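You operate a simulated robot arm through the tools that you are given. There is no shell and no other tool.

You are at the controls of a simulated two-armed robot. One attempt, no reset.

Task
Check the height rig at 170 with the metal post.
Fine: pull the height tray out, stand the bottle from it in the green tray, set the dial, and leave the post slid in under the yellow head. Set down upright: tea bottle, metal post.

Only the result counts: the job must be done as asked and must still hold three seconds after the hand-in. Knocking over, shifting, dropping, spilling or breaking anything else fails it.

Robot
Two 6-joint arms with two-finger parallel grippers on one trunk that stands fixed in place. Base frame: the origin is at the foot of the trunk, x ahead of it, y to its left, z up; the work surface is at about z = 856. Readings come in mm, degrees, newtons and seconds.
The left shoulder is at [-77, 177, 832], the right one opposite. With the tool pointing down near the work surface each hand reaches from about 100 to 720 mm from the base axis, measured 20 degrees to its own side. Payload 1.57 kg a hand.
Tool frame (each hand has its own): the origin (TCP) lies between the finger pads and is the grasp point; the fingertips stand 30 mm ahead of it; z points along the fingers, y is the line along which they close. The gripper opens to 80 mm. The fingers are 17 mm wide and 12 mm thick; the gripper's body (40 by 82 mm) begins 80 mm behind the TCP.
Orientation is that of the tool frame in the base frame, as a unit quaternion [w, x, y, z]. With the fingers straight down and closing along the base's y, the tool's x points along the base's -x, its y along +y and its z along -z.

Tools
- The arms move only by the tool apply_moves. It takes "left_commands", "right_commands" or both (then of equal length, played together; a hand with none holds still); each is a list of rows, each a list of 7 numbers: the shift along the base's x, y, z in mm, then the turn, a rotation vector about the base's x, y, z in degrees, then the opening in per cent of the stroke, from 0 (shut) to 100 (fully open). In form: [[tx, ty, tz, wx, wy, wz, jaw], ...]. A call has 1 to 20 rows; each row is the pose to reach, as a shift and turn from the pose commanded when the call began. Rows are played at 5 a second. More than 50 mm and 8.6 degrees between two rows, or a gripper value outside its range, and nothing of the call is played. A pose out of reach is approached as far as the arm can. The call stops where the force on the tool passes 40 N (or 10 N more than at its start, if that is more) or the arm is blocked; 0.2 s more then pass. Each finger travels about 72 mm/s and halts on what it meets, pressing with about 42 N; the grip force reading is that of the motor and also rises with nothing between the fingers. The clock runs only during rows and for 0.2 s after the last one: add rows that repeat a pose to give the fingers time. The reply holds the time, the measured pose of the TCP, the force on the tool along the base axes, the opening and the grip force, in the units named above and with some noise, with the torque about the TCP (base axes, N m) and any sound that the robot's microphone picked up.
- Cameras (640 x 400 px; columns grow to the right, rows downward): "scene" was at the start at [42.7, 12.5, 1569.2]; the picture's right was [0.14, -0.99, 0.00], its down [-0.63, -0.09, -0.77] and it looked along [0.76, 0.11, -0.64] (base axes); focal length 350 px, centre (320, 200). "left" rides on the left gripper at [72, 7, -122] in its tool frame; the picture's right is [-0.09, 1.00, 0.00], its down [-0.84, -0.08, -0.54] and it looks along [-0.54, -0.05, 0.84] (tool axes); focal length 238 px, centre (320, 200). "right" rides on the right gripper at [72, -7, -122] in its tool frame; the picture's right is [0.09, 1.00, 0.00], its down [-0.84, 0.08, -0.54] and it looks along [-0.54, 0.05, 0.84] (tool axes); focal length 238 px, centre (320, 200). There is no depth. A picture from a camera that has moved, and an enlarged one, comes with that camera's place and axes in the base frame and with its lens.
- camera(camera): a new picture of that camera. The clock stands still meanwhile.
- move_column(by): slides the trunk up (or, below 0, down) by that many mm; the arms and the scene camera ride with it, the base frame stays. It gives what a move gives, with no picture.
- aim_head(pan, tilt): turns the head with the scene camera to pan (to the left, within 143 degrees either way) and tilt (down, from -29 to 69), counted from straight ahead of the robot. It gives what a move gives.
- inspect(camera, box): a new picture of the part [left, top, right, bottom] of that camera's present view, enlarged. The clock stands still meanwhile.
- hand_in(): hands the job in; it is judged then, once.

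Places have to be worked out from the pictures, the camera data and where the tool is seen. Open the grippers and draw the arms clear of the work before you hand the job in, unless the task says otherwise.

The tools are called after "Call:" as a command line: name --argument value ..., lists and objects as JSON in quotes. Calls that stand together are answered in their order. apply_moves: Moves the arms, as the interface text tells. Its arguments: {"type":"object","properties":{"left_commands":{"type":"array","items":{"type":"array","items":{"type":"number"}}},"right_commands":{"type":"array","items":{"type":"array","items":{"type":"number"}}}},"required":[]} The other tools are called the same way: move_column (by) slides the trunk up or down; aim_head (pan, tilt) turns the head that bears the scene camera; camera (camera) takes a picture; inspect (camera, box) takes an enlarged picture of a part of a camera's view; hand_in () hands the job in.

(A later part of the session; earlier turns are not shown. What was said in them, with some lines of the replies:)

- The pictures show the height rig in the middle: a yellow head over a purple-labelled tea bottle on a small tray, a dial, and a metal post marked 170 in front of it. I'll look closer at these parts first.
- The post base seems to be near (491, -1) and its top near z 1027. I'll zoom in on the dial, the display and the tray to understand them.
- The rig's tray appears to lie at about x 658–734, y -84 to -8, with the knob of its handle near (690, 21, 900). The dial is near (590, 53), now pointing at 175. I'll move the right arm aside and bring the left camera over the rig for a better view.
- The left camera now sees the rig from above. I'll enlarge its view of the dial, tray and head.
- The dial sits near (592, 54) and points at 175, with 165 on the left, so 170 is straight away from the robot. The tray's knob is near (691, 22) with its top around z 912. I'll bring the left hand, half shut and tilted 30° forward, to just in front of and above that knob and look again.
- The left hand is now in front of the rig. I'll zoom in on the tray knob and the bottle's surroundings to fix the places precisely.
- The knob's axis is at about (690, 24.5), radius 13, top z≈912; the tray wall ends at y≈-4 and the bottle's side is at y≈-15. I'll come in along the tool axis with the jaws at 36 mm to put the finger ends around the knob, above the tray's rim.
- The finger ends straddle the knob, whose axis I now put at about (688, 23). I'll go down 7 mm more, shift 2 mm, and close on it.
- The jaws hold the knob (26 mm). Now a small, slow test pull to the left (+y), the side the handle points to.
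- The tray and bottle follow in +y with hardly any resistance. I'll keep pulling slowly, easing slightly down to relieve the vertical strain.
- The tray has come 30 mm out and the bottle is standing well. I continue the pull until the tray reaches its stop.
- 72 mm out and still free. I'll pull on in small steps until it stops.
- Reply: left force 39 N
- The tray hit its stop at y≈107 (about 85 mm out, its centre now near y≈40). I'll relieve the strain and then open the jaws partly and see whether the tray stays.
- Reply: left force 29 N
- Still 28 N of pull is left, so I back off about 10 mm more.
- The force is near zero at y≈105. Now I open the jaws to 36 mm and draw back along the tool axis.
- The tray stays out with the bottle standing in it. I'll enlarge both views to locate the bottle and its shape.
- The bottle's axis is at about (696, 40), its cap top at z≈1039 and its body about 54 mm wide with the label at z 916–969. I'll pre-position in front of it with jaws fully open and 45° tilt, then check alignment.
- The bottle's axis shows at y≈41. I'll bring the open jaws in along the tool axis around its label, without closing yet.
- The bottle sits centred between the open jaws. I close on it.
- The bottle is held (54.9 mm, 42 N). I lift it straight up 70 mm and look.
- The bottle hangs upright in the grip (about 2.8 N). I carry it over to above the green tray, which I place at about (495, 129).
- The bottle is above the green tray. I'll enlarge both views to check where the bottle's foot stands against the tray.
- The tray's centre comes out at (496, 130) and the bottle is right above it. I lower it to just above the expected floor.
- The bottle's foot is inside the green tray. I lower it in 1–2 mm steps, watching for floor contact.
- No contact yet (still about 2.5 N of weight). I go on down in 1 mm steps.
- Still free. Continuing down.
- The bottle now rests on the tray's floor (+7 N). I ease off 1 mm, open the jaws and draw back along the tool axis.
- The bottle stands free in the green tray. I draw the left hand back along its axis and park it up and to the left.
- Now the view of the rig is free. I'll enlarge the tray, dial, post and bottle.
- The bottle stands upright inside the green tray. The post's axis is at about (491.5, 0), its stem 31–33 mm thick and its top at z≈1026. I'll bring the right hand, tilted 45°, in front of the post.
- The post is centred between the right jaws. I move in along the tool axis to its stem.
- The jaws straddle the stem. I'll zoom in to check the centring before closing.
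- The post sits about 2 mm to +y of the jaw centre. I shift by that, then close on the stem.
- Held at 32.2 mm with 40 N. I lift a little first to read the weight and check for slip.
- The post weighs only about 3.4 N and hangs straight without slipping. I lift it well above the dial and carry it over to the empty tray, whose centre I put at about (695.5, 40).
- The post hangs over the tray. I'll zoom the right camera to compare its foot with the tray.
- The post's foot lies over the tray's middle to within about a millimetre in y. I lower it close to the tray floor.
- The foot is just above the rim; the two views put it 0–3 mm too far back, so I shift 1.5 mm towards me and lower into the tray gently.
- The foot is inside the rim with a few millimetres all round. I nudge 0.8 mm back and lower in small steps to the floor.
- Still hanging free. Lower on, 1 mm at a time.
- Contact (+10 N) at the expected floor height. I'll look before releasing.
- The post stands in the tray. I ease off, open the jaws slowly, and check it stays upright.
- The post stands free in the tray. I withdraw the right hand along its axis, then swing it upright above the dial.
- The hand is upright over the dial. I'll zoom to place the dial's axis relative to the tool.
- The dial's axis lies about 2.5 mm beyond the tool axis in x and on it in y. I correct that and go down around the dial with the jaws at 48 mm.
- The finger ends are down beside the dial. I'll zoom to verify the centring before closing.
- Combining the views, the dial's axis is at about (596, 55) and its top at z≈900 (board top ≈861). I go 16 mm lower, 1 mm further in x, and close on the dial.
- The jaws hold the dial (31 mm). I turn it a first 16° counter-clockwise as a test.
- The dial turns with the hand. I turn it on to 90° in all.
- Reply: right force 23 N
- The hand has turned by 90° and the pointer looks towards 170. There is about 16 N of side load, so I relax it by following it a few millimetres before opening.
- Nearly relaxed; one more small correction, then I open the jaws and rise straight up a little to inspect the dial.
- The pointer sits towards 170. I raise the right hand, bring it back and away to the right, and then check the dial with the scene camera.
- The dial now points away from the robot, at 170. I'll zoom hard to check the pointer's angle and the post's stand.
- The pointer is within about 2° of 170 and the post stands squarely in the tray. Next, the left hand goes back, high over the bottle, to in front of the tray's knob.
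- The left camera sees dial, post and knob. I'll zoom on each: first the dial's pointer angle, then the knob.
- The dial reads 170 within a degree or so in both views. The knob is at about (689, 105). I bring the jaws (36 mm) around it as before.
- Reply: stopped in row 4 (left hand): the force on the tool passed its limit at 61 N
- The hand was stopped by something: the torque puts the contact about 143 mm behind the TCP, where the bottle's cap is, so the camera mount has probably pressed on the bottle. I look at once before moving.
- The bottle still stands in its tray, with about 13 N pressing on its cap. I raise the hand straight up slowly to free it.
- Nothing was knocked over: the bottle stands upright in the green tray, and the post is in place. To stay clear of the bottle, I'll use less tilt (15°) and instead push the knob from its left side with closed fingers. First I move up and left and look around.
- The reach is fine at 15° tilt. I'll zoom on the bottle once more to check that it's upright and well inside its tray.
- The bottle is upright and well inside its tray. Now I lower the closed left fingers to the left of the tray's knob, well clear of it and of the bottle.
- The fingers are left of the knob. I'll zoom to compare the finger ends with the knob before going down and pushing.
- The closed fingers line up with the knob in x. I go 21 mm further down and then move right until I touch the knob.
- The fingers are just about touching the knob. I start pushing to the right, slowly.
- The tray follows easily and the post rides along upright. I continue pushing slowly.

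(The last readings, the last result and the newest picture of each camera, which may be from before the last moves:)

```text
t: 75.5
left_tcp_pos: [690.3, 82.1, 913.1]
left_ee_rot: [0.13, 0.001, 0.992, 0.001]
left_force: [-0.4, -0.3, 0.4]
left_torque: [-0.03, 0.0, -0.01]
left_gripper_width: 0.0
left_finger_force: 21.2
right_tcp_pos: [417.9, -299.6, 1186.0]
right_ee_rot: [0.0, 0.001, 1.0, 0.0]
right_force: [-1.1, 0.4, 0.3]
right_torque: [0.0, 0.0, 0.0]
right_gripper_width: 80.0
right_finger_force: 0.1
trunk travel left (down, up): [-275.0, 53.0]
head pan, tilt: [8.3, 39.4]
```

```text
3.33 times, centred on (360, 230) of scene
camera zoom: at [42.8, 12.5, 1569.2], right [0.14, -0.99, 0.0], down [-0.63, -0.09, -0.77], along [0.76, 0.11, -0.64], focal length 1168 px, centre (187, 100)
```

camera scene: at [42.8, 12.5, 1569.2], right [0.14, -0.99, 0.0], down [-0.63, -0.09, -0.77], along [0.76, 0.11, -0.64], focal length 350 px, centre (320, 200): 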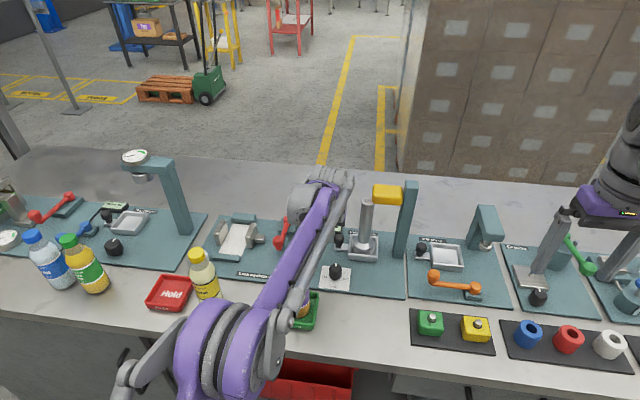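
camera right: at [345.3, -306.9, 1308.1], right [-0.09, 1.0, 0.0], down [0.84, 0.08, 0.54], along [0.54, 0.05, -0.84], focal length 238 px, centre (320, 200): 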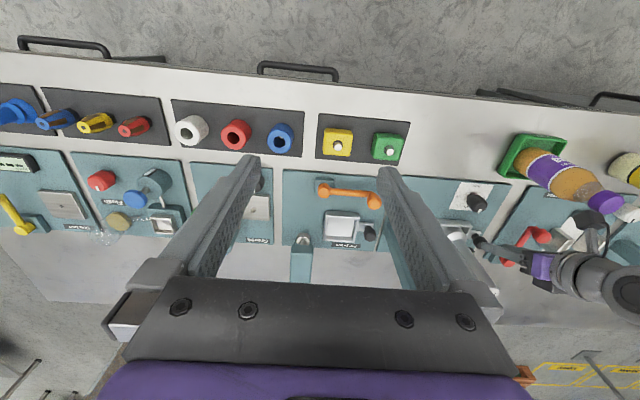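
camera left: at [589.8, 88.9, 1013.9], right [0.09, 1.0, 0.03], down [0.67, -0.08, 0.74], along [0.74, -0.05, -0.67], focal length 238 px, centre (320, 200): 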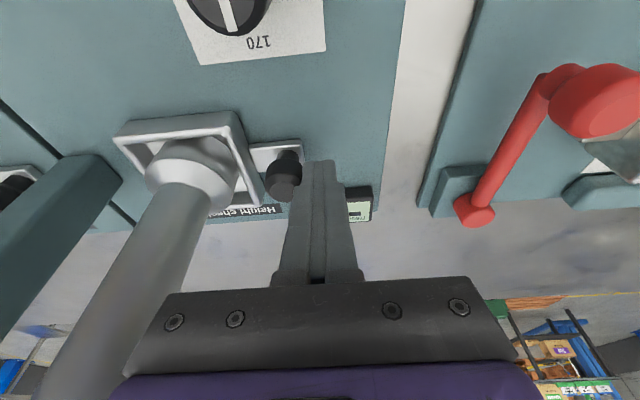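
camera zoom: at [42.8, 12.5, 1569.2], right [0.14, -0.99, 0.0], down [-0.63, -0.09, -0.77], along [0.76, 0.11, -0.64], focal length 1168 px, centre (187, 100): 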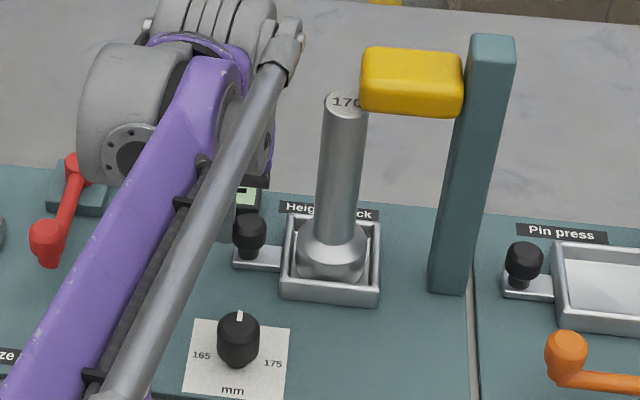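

The post top is already passing under the head's left edge without contact. I keep pushing in small steps.

Call:
apply_moves --left_commands '[[0, -2, 0, 0, 0, 0, 0], [0, -4, 0, 0, 0, 0, 0], [0, -6, 0, 0, 0, 0, 0], [0, -8, 0, 0, 0, 0, 0], [0, -10, 0, 0, 0, 0, 0], [0, -12, 0, 0, 0, 0, 0], [0, -14, 0, 0, 0, 0, 0], [0, -16, 0, 0, 0, 0, 0], [0, -18, 0, 0, 0, 0, 0], [0, -20, 0, 0, 0, 0, 0]]'

Call:
inspect --camera "scene" --box '[300, 170, 420, 290]'

Call:
camera --camera "left"

```text
t: 77.7
left_tcp_pos: [689.0, 62.2, 912.2]
left_ee_rot: [0.129, 0.002, 0.992, 0.001]
left_force: [-1.2, 0.0, 0.5]
left_torque: [0.03, 0.0, 0.02]
left_gripper_width: 0.2
left_finger_force: 21.2
right_tcp_pos: [418.8, -300.8, 1187.1]
right_ee_rot: [-0.001, 0.0, 1.0, 0.001]
right_force: [-0.8, 0.0, 0.1]
right_torque: [-0.01, 0.01, -0.02]
right_gripper_width: 80.0
right_finger_force: 0.1
trunk travel left (down, up): [-275.0, 53.0]
head pan, tilt: [8.3, 39.4]
```

```text
3.33 times, centred on (360, 230) of scene
camera zoom: at [42.7, 12.5, 1569.2], right [0.14, -0.99, 0.0], down [-0.63, -0.09, -0.77], along [0.76, 0.11, -0.64], focal length 1168 px, centre (187, 100)
```

zoom: 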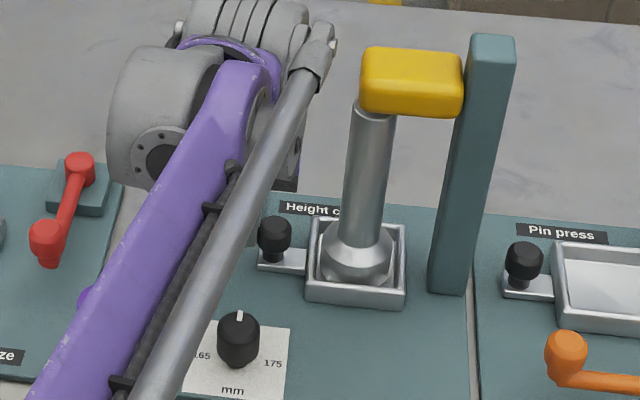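

```text
taken
camera left: at [589.9, 68.9, 1013.1], right [0.09, 1.0, 0.03], down [0.67, -0.08, 0.74], along [0.74, -0.05, -0.67], focal length 238 px, centre (320, 200)
```

left: 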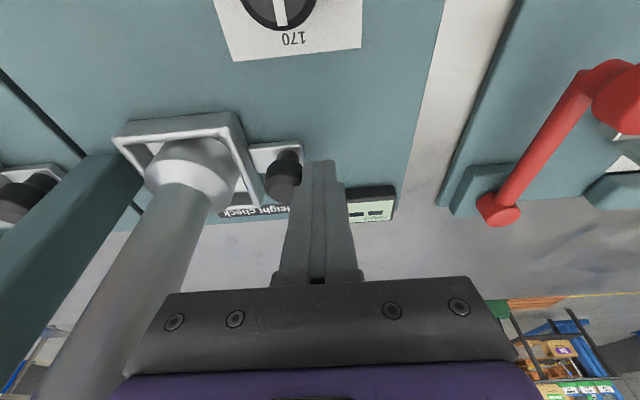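

Going well. I push on towards the end stop, expected at TCP y≈47.

Call:
apply_moves --left_commands '[[0, -2, 0, 0, 0, 0, 0], [0, -4, 0, 0, 0, 0, 0], [0, -6, 0, 0, 0, 0, 0], [0, -8, 0, 0, 0, 0, 0], [0, -10, 0, 0, 0, 0, 0], [0, -12, 0, 0, 0, 0, 0], [0, -13.5, 0, 0, 0, 0, 0], [0, -15, 0, 0, 0, 0, 0], [0, -15, 0, 0, 0, 0, 0]]'

Call:
inspect --camera "scene" --box '[300, 170, 420, 290]'

Call:
inspect --camera "left" --box '[100, 60, 400, 260]'

```text
t: 79.7
left_tcp_pos: [690.7, 47.7, 914.7]
left_ee_rot: [0.129, 0.001, 0.992, 0.0]
left_force: [-0.5, 0.5, 0.2]
left_torque: [0.03, -0.01, -0.02]
left_gripper_width: 0.0
left_finger_force: 21.2
right_tcp_pos: [418.5, -299.4, 1187.3]
right_ee_rot: [-0.001, 0.0, 1.0, 0.0]
right_force: [-0.1, 0.1, 0.2]
right_torque: [-0.06, 0.01, 0.01]
right_gripper_width: 80.0
right_finger_force: 0.1
trunk travel left (down, up): [-275.0, 53.0]
head pan, tilt: [8.3, 39.4]
```

```text
3.33 times, centred on (360, 230) of scene
camera zoom: at [42.7, 12.6, 1569.2], right [0.14, -0.99, 0.0], down [-0.63, -0.09, -0.77], along [0.76, 0.11, -0.64], focal length 1168 px, centre (187, 100)
```

zoom: 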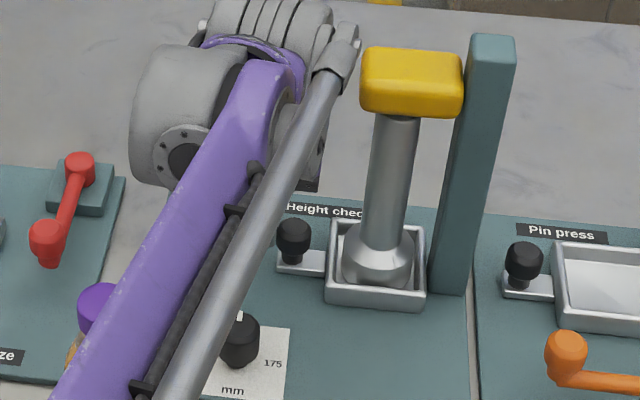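

```text
2.00 times, centred on (250, 160) of left
camera zoom: at [590.8, 54.2, 1014.3], right [0.09, 1.0, 0.03], down [0.67, -0.08, 0.74], along [0.74, -0.05, -0.67], focal length 477 px, centre (460, 280)
```

zoom: 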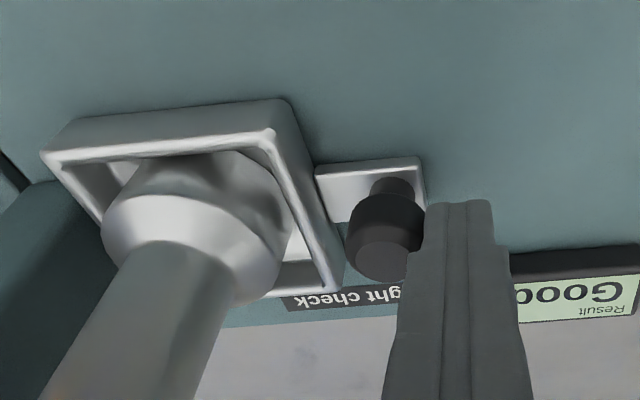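

The display now reads "Good", and the tray is back where it was at the start. I give one more gentle 2 mm push to make sure it is fully home.

Call:
apply_moves --left_commands '[[0, -1, 0, 0, 0, 0, 0], [0, -2, 0, 0, 0, 0, 0], [0, -2, 0, 0, 0, 0, 0]]'

Call:
inspect --camera "left" --box '[100, 60, 420, 260]'

```text
t: 80.5
left_tcp_pos: [690.9, 46.7, 914.2]
left_ee_rot: [0.129, 0.001, 0.992, 0.001]
left_force: [0.5, 3.8, 0.5]
left_torque: [0.13, 0.01, 0.06]
left_gripper_width: 0.0
left_finger_force: 21.0
right_tcp_pos: [418.9, -300.0, 1186.2]
right_ee_rot: [0.0, 0.0, 1.0, 0.001]
right_force: [-0.7, -0.5, 0.1]
right_torque: [0.01, 0.0, 0.01]
right_gripper_width: 80.0
right_finger_force: 0.1
trunk travel left (down, up): [-275.0, 53.0]
head pan, tilt: [8.3, 39.4]
```

```text
2.00 times, centred on (260, 160) of left
camera zoom: at [590.5, 53.0, 1014.2], right [0.09, 1.0, 0.03], down [0.67, -0.08, 0.74], along [0.74, -0.05, -0.67], focal length 477 px, centre (440, 280)
```

zoom: 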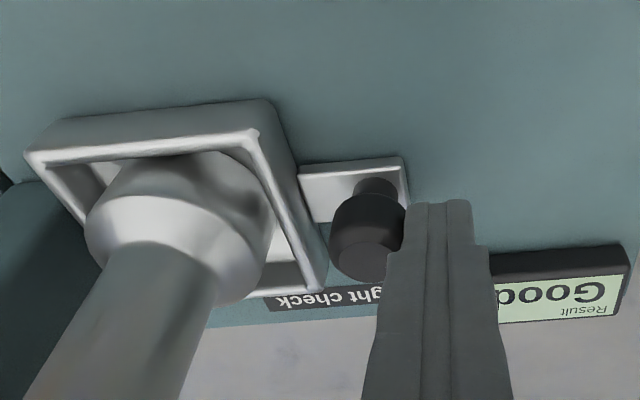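

The tray sits at its stop (3.8 N) and the display shows "Good". I move the left fingers off the knob, straight up, and then back high over the bottle to park.

Call:
apply_moves --left_commands '[[0, 6, 0, 0, 0, 0, 0], [0, 16, 5, 0, 0, 0, 0], [0, 22, 35, 0, 0, 0, 0], [0, 26, 75, 0, 0, 0, 0], [-5, 30, 120, 0, 0, 0, 0], [-15, 36, 165, 0, 0, 0, 0], [-25, 45, 205, 0, 0, 0, 0], [-50, 60, 235, 0, 0, 0, 20], [-90, 75, 250, 0, 0, 0, 40], [-130, 95, 250, 0, 0, 0, 60], [-170, 115, 250, 0, 0, 0, 80], [-205, 140, 250, 0, 0, 0, 100], [-240, 165, 250, 0, 0, 0, 100], [-265, 190, 245, 0, 0, 0, 100], [-285, 210, 240, 0, 0, 0, 100], [-285, 210, 240, 0, 0, 0, 100]]'

Call:
camera --camera "scene"

Call:
inspect --camera "scene" --box '[260, 180, 420, 330]'

```text
t: 83.8
left_tcp_pos: [541.9, 257.6, 1245.8]
left_ee_rot: [0.129, 0.001, 0.992, 0.002]
left_force: [0.3, -0.3, -0.7]
left_torque: [0.03, 0.01, 0.05]
left_gripper_width: 79.9
left_finger_force: 0.0
left hand out of reach, approached as far as the arm can: row 7, 8, 10, 11, 12, 13, 14, 15, 16
right_tcp_pos: [418.1, -299.3, 1186.3]
right_ee_rot: [0.0, 0.0, 1.0, 0.001]
right_force: [-0.5, 0.4, 0.1]
right_torque: [0.01, -0.03, -0.02]
right_gripper_width: 79.8
right_finger_force: 0.1
trunk travel left (down, up): [-275.0, 53.0]
head pan, tilt: [8.3, 39.4]
```

```text
taken
camera scene: at [43.0, 12.5, 1569.2], right [0.14, -0.99, 0.0], down [-0.63, -0.09, -0.77], along [0.76, 0.11, -0.64], focal length 350 px, centre (320, 200)
```

scene: 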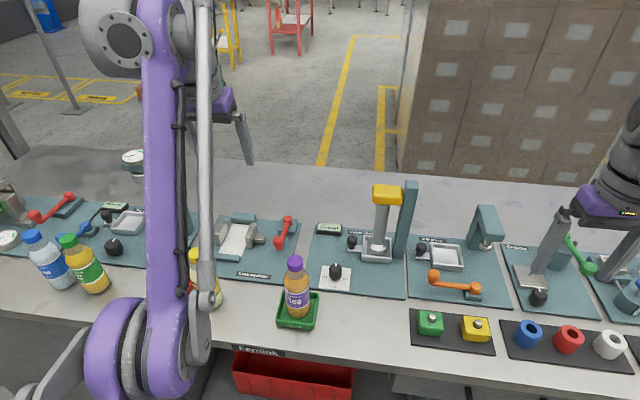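

```text
2.67 times, centred on (340, 255) of scene
camera zoom: at [43.0, 12.5, 1569.2], right [0.14, -0.99, 0.0], down [-0.63, -0.09, -0.77], along [0.76, 0.11, -0.64], focal length 935 px, centre (267, 53)
```

zoom: 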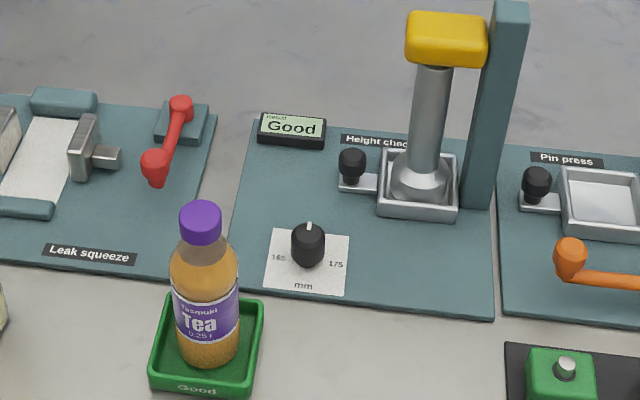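

Everything stands: bottle upright in the green tray, dial at 170, post under the yellow head, display "Good". I'll make a small lifting move with the left arm to see that it is settled and clear, and look again closely.

Call:
apply_moves --left_commands '[[0, 0, 10, 0, 0, 0, 100], [0, 0, 20, 0, 0, 0, 100], [0, 0, 20, 0, 0, 0, 100], [0, 0, 20, 0, 0, 0, 100]]'

Call:
camera --camera "scene"

Call:
inspect --camera "scene" --box '[300, 170, 420, 290]'

Call:
camera --camera "left"

```text
t: 84.8
left_tcp_pos: [537.0, 254.3, 1255.3]
left_ee_rot: [0.129, 0.002, 0.992, 0.0]
left_force: [0.0, -0.5, 0.5]
left_torque: [0.0, 0.01, 0.0]
left_gripper_width: 79.7
left_finger_force: 0.0
left hand out of reach, approached as far as the arm can: row 1, 2, 3, 4
right_tcp_pos: [418.3, -299.8, 1186.7]
right_ee_rot: [0.0, -0.001, 1.0, 0.0]
right_force: [1.0, 0.3, -0.3]
right_torque: [0.04, -0.03, 0.01]
right_gripper_width: 79.9
right_finger_force: 0.0
trunk travel left (down, up): [-275.0, 53.0]
head pan, tilt: [8.3, 39.4]
```

```text
taken
camera scene: at [42.9, 12.6, 1569.2], right [0.14, -0.99, 0.0], down [-0.63, -0.09, -0.77], along [0.76, 0.11, -0.64], focal length 350 px, centre (320, 200)
```

scene: 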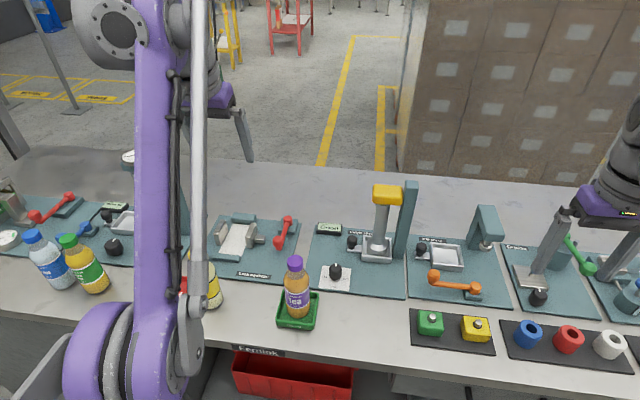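

```text
3.33 times, centred on (360, 230) of scene
camera zoom: at [42.9, 12.6, 1569.2], right [0.14, -0.99, 0.0], down [-0.63, -0.09, -0.77], along [0.76, 0.11, -0.64], focal length 1168 px, centre (187, 100)
```

zoom: 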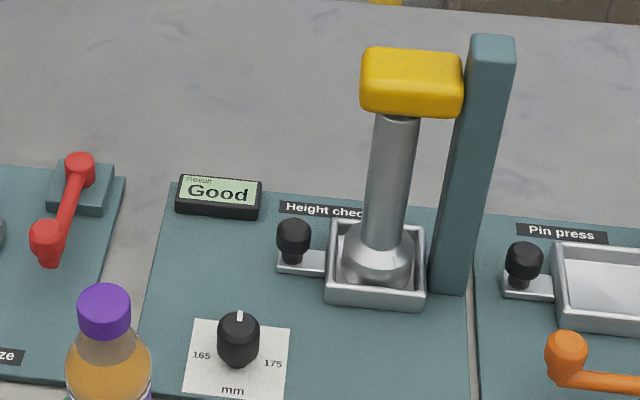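

```text
taken
camera left: at [436.6, 261.9, 1356.0], right [0.09, 1.0, 0.03], down [0.67, -0.08, 0.74], along [0.74, -0.05, -0.67], focal length 238 px, centre (320, 200)
```

left: 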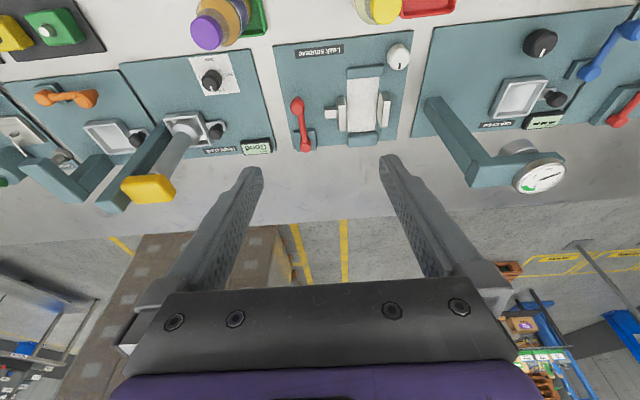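

All is in place. To leave the left arm settled rather than straining toward an unreachable pose, I bring its commanded pose to where it actually is, high above the work.

Call:
apply_moves --left_commands '[[40, 0, 22, 0, 0, 0, 100], [80, 0, 45, 0, 0, 0, 100], [115, 0, 65, 0, 0, 0, 100], [132, 0, 80, 0, 0, 0, 100], [132, 0, 80, 0, 0, 0, 100], [132, 0, 80, 0, 0, 0, 100]]'

Call:
camera --camera "scene"

```text
t: 86.2
left_tcp_pos: [563.3, 246.1, 1232.1]
left_ee_rot: [0.129, 0.002, 0.992, 0.001]
left_force: [0.1, 0.1, -0.5]
left_torque: [-0.05, 0.0, 0.03]
left_gripper_width: 80.0
left_finger_force: 0.1
left hand out of reach, approached as far as the arm can: row 1, 2, 3, 4, 5, 6
right_tcp_pos: [419.1, -299.4, 1187.6]
right_ee_rot: [0.0, 0.0, 1.0, 0.0]
right_force: [-0.1, 0.1, 0.1]
right_torque: [0.0, 0.01, 0.01]
right_gripper_width: 80.2
right_finger_force: 0.2
trunk travel left (down, up): [-275.0, 53.0]
head pan, tilt: [8.3, 39.4]
```

```text
taken
camera scene: at [42.6, 12.5, 1569.2], right [0.14, -0.99, 0.0], down [-0.63, -0.09, -0.77], along [0.76, 0.11, -0.64], focal length 350 px, centre (320, 200)
```

scene: 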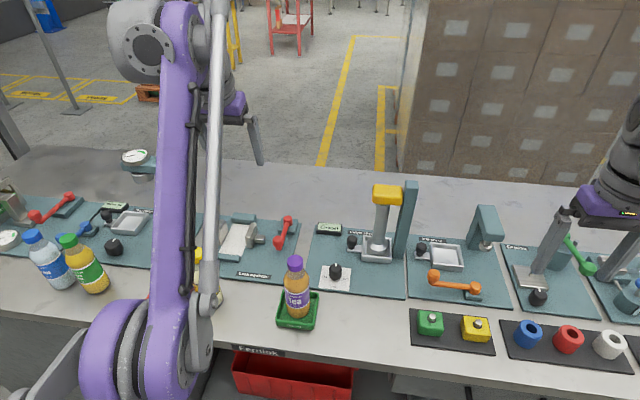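

The arm's command follows the reachable pose, so I draw it back toward the robot in small steps at this height.

Call:
apply_moves --left_commands '[[-20, 0, 0, 0, 0, 0, 100], [-40, 0, 0, 0, 0, 0, 100], [-60, 0, 0, 0, 0, 0, 100], [-60, 0, 0, 0, 0, 0, 100]]'

```text
t: 87.2
left_tcp_pos: [535.7, 248.1, 1252.8]
left_ee_rot: [0.128, 0.002, 0.992, 0.001]
left_force: [0.1, -0.4, 0.0]
left_torque: [-0.02, -0.01, 0.0]
left_gripper_width: 80.0
left_finger_force: 0.2
left hand out of reach, approached as far as the arm can: row 1, 2, 3, 4
right_tcp_pos: [418.5, -299.0, 1187.3]
right_ee_rot: [0.0, 0.0, 1.0, 0.0]
right_force: [0.4, 0.9, -0.6]
right_torque: [0.01, 0.02, 0.02]
right_gripper_width: 79.9
right_finger_force: 0.0
trunk travel left (down, up): [-275.0, 53.0]
head pan, tilt: [8.3, 39.4]
```

The arm rests at the edge of a joint's range, high above the work. I hold the pose for two seconds to make sure neither arm nor any object moves.

Call:
apply_moves --left_commands '[[0, 0, 0, 0, 0, 0, 100], [0, 0, 0, 0, 0, 0, 100], [0, 0, 0, 0, 0, 0, 100], [0, 0, 0, 0, 0, 0, 100], [0, 0, 0, 0, 0, 0, 100], [0, 0, 0, 0, 0, 0, 100], [0, 0, 0, 0, 0, 0, 100], [0, 0, 0, 0, 0, 0, 100], [0, 0, 0, 0, 0, 0, 100], [0, 0, 0, 0, 0, 0, 100]]'

Call:
camera --camera "scene"

Call:
inspect --camera "scene" --box '[250, 180, 420, 330]'

Call:
camera --camera "right"

```text
t: 89.5
left_tcp_pos: [536.7, 248.0, 1252.9]
left_ee_rot: [0.128, 0.002, 0.992, 0.001]
left_force: [0.3, 0.3, 0.1]
left_torque: [-0.04, -0.03, 0.03]
left_gripper_width: 80.0
left_finger_force: 0.0
right_tcp_pos: [416.8, -299.8, 1186.3]
right_ee_rot: [0.0, 0.0, 1.0, 0.0]
right_force: [-0.3, 0.7, 0.3]
right_torque: [-0.02, -0.04, -0.02]
right_gripper_width: 80.0
right_finger_force: 0.0
trunk travel left (down, up): [-275.0, 53.0]
head pan, tilt: [8.3, 39.4]
```

```text
taken
camera scene: at [42.7, 12.5, 1569.2], right [0.14, -0.99, 0.0], down [-0.63, -0.09, -0.77], along [0.76, 0.11, -0.64], focal length 350 px, centre (320, 200)
```

scene: 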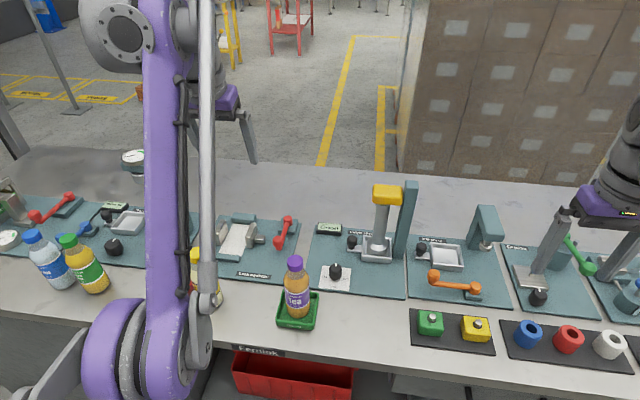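

```text
2.67 times, centred on (335, 255) of scene
camera zoom: at [42.7, 12.5, 1569.2], right [0.14, -0.99, 0.0], down [-0.63, -0.09, -0.77], along [0.76, 0.11, -0.64], focal length 935 px, centre (280, 53)
```

zoom: 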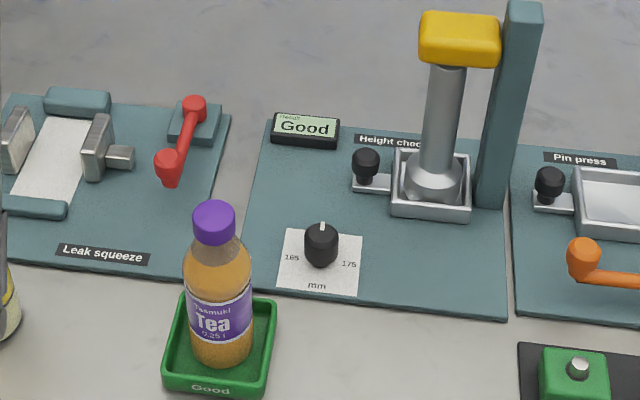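

```text
taken
camera right: at [345.8, -306.6, 1307.9], right [-0.09, 1.0, 0.0], down [0.84, 0.08, 0.54], along [0.54, 0.05, -0.84], focal length 238 px, centre (320, 200)
```

right: 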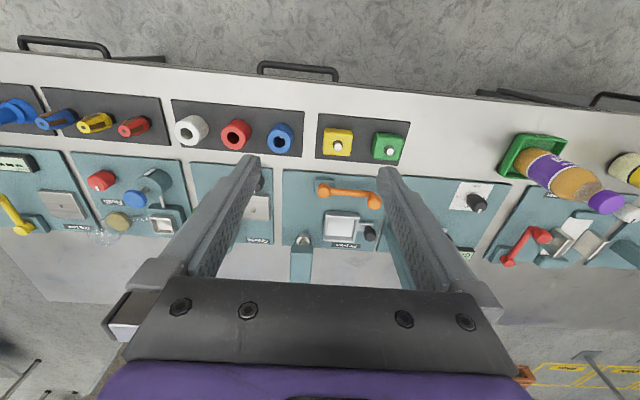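

The arms are still, both grippers are open and clear. The bottle stands upright in the green tray, the dial is at 170, the post stands slid in under the yellow head, and the display reads "Good". I hand the job in.

Call:
hand_in

```text
The job is handed in.
```

The height rig is checked at 170 with the metal post, and its display reads "Good". The job is handed in.

- **Bottle:** the tea bottle stands upright inside the green tray.
- **Dial:** turned from 175 to 170, within about 2° of the mark in the camera views.
- **Post:** standing in the height tray, pushed back to its stop under the yellow head.
- **Arms:** both grippers are open and held well above the work.

**Contact with the bottle:** while I was reaching for the tray knob, the left hand's camera mount most likely pressed down on the bottle cap. The force peaked at about 61 N before the move stopped. I lifted off at once, and the bottle stayed upright in its tray with no visible damage.
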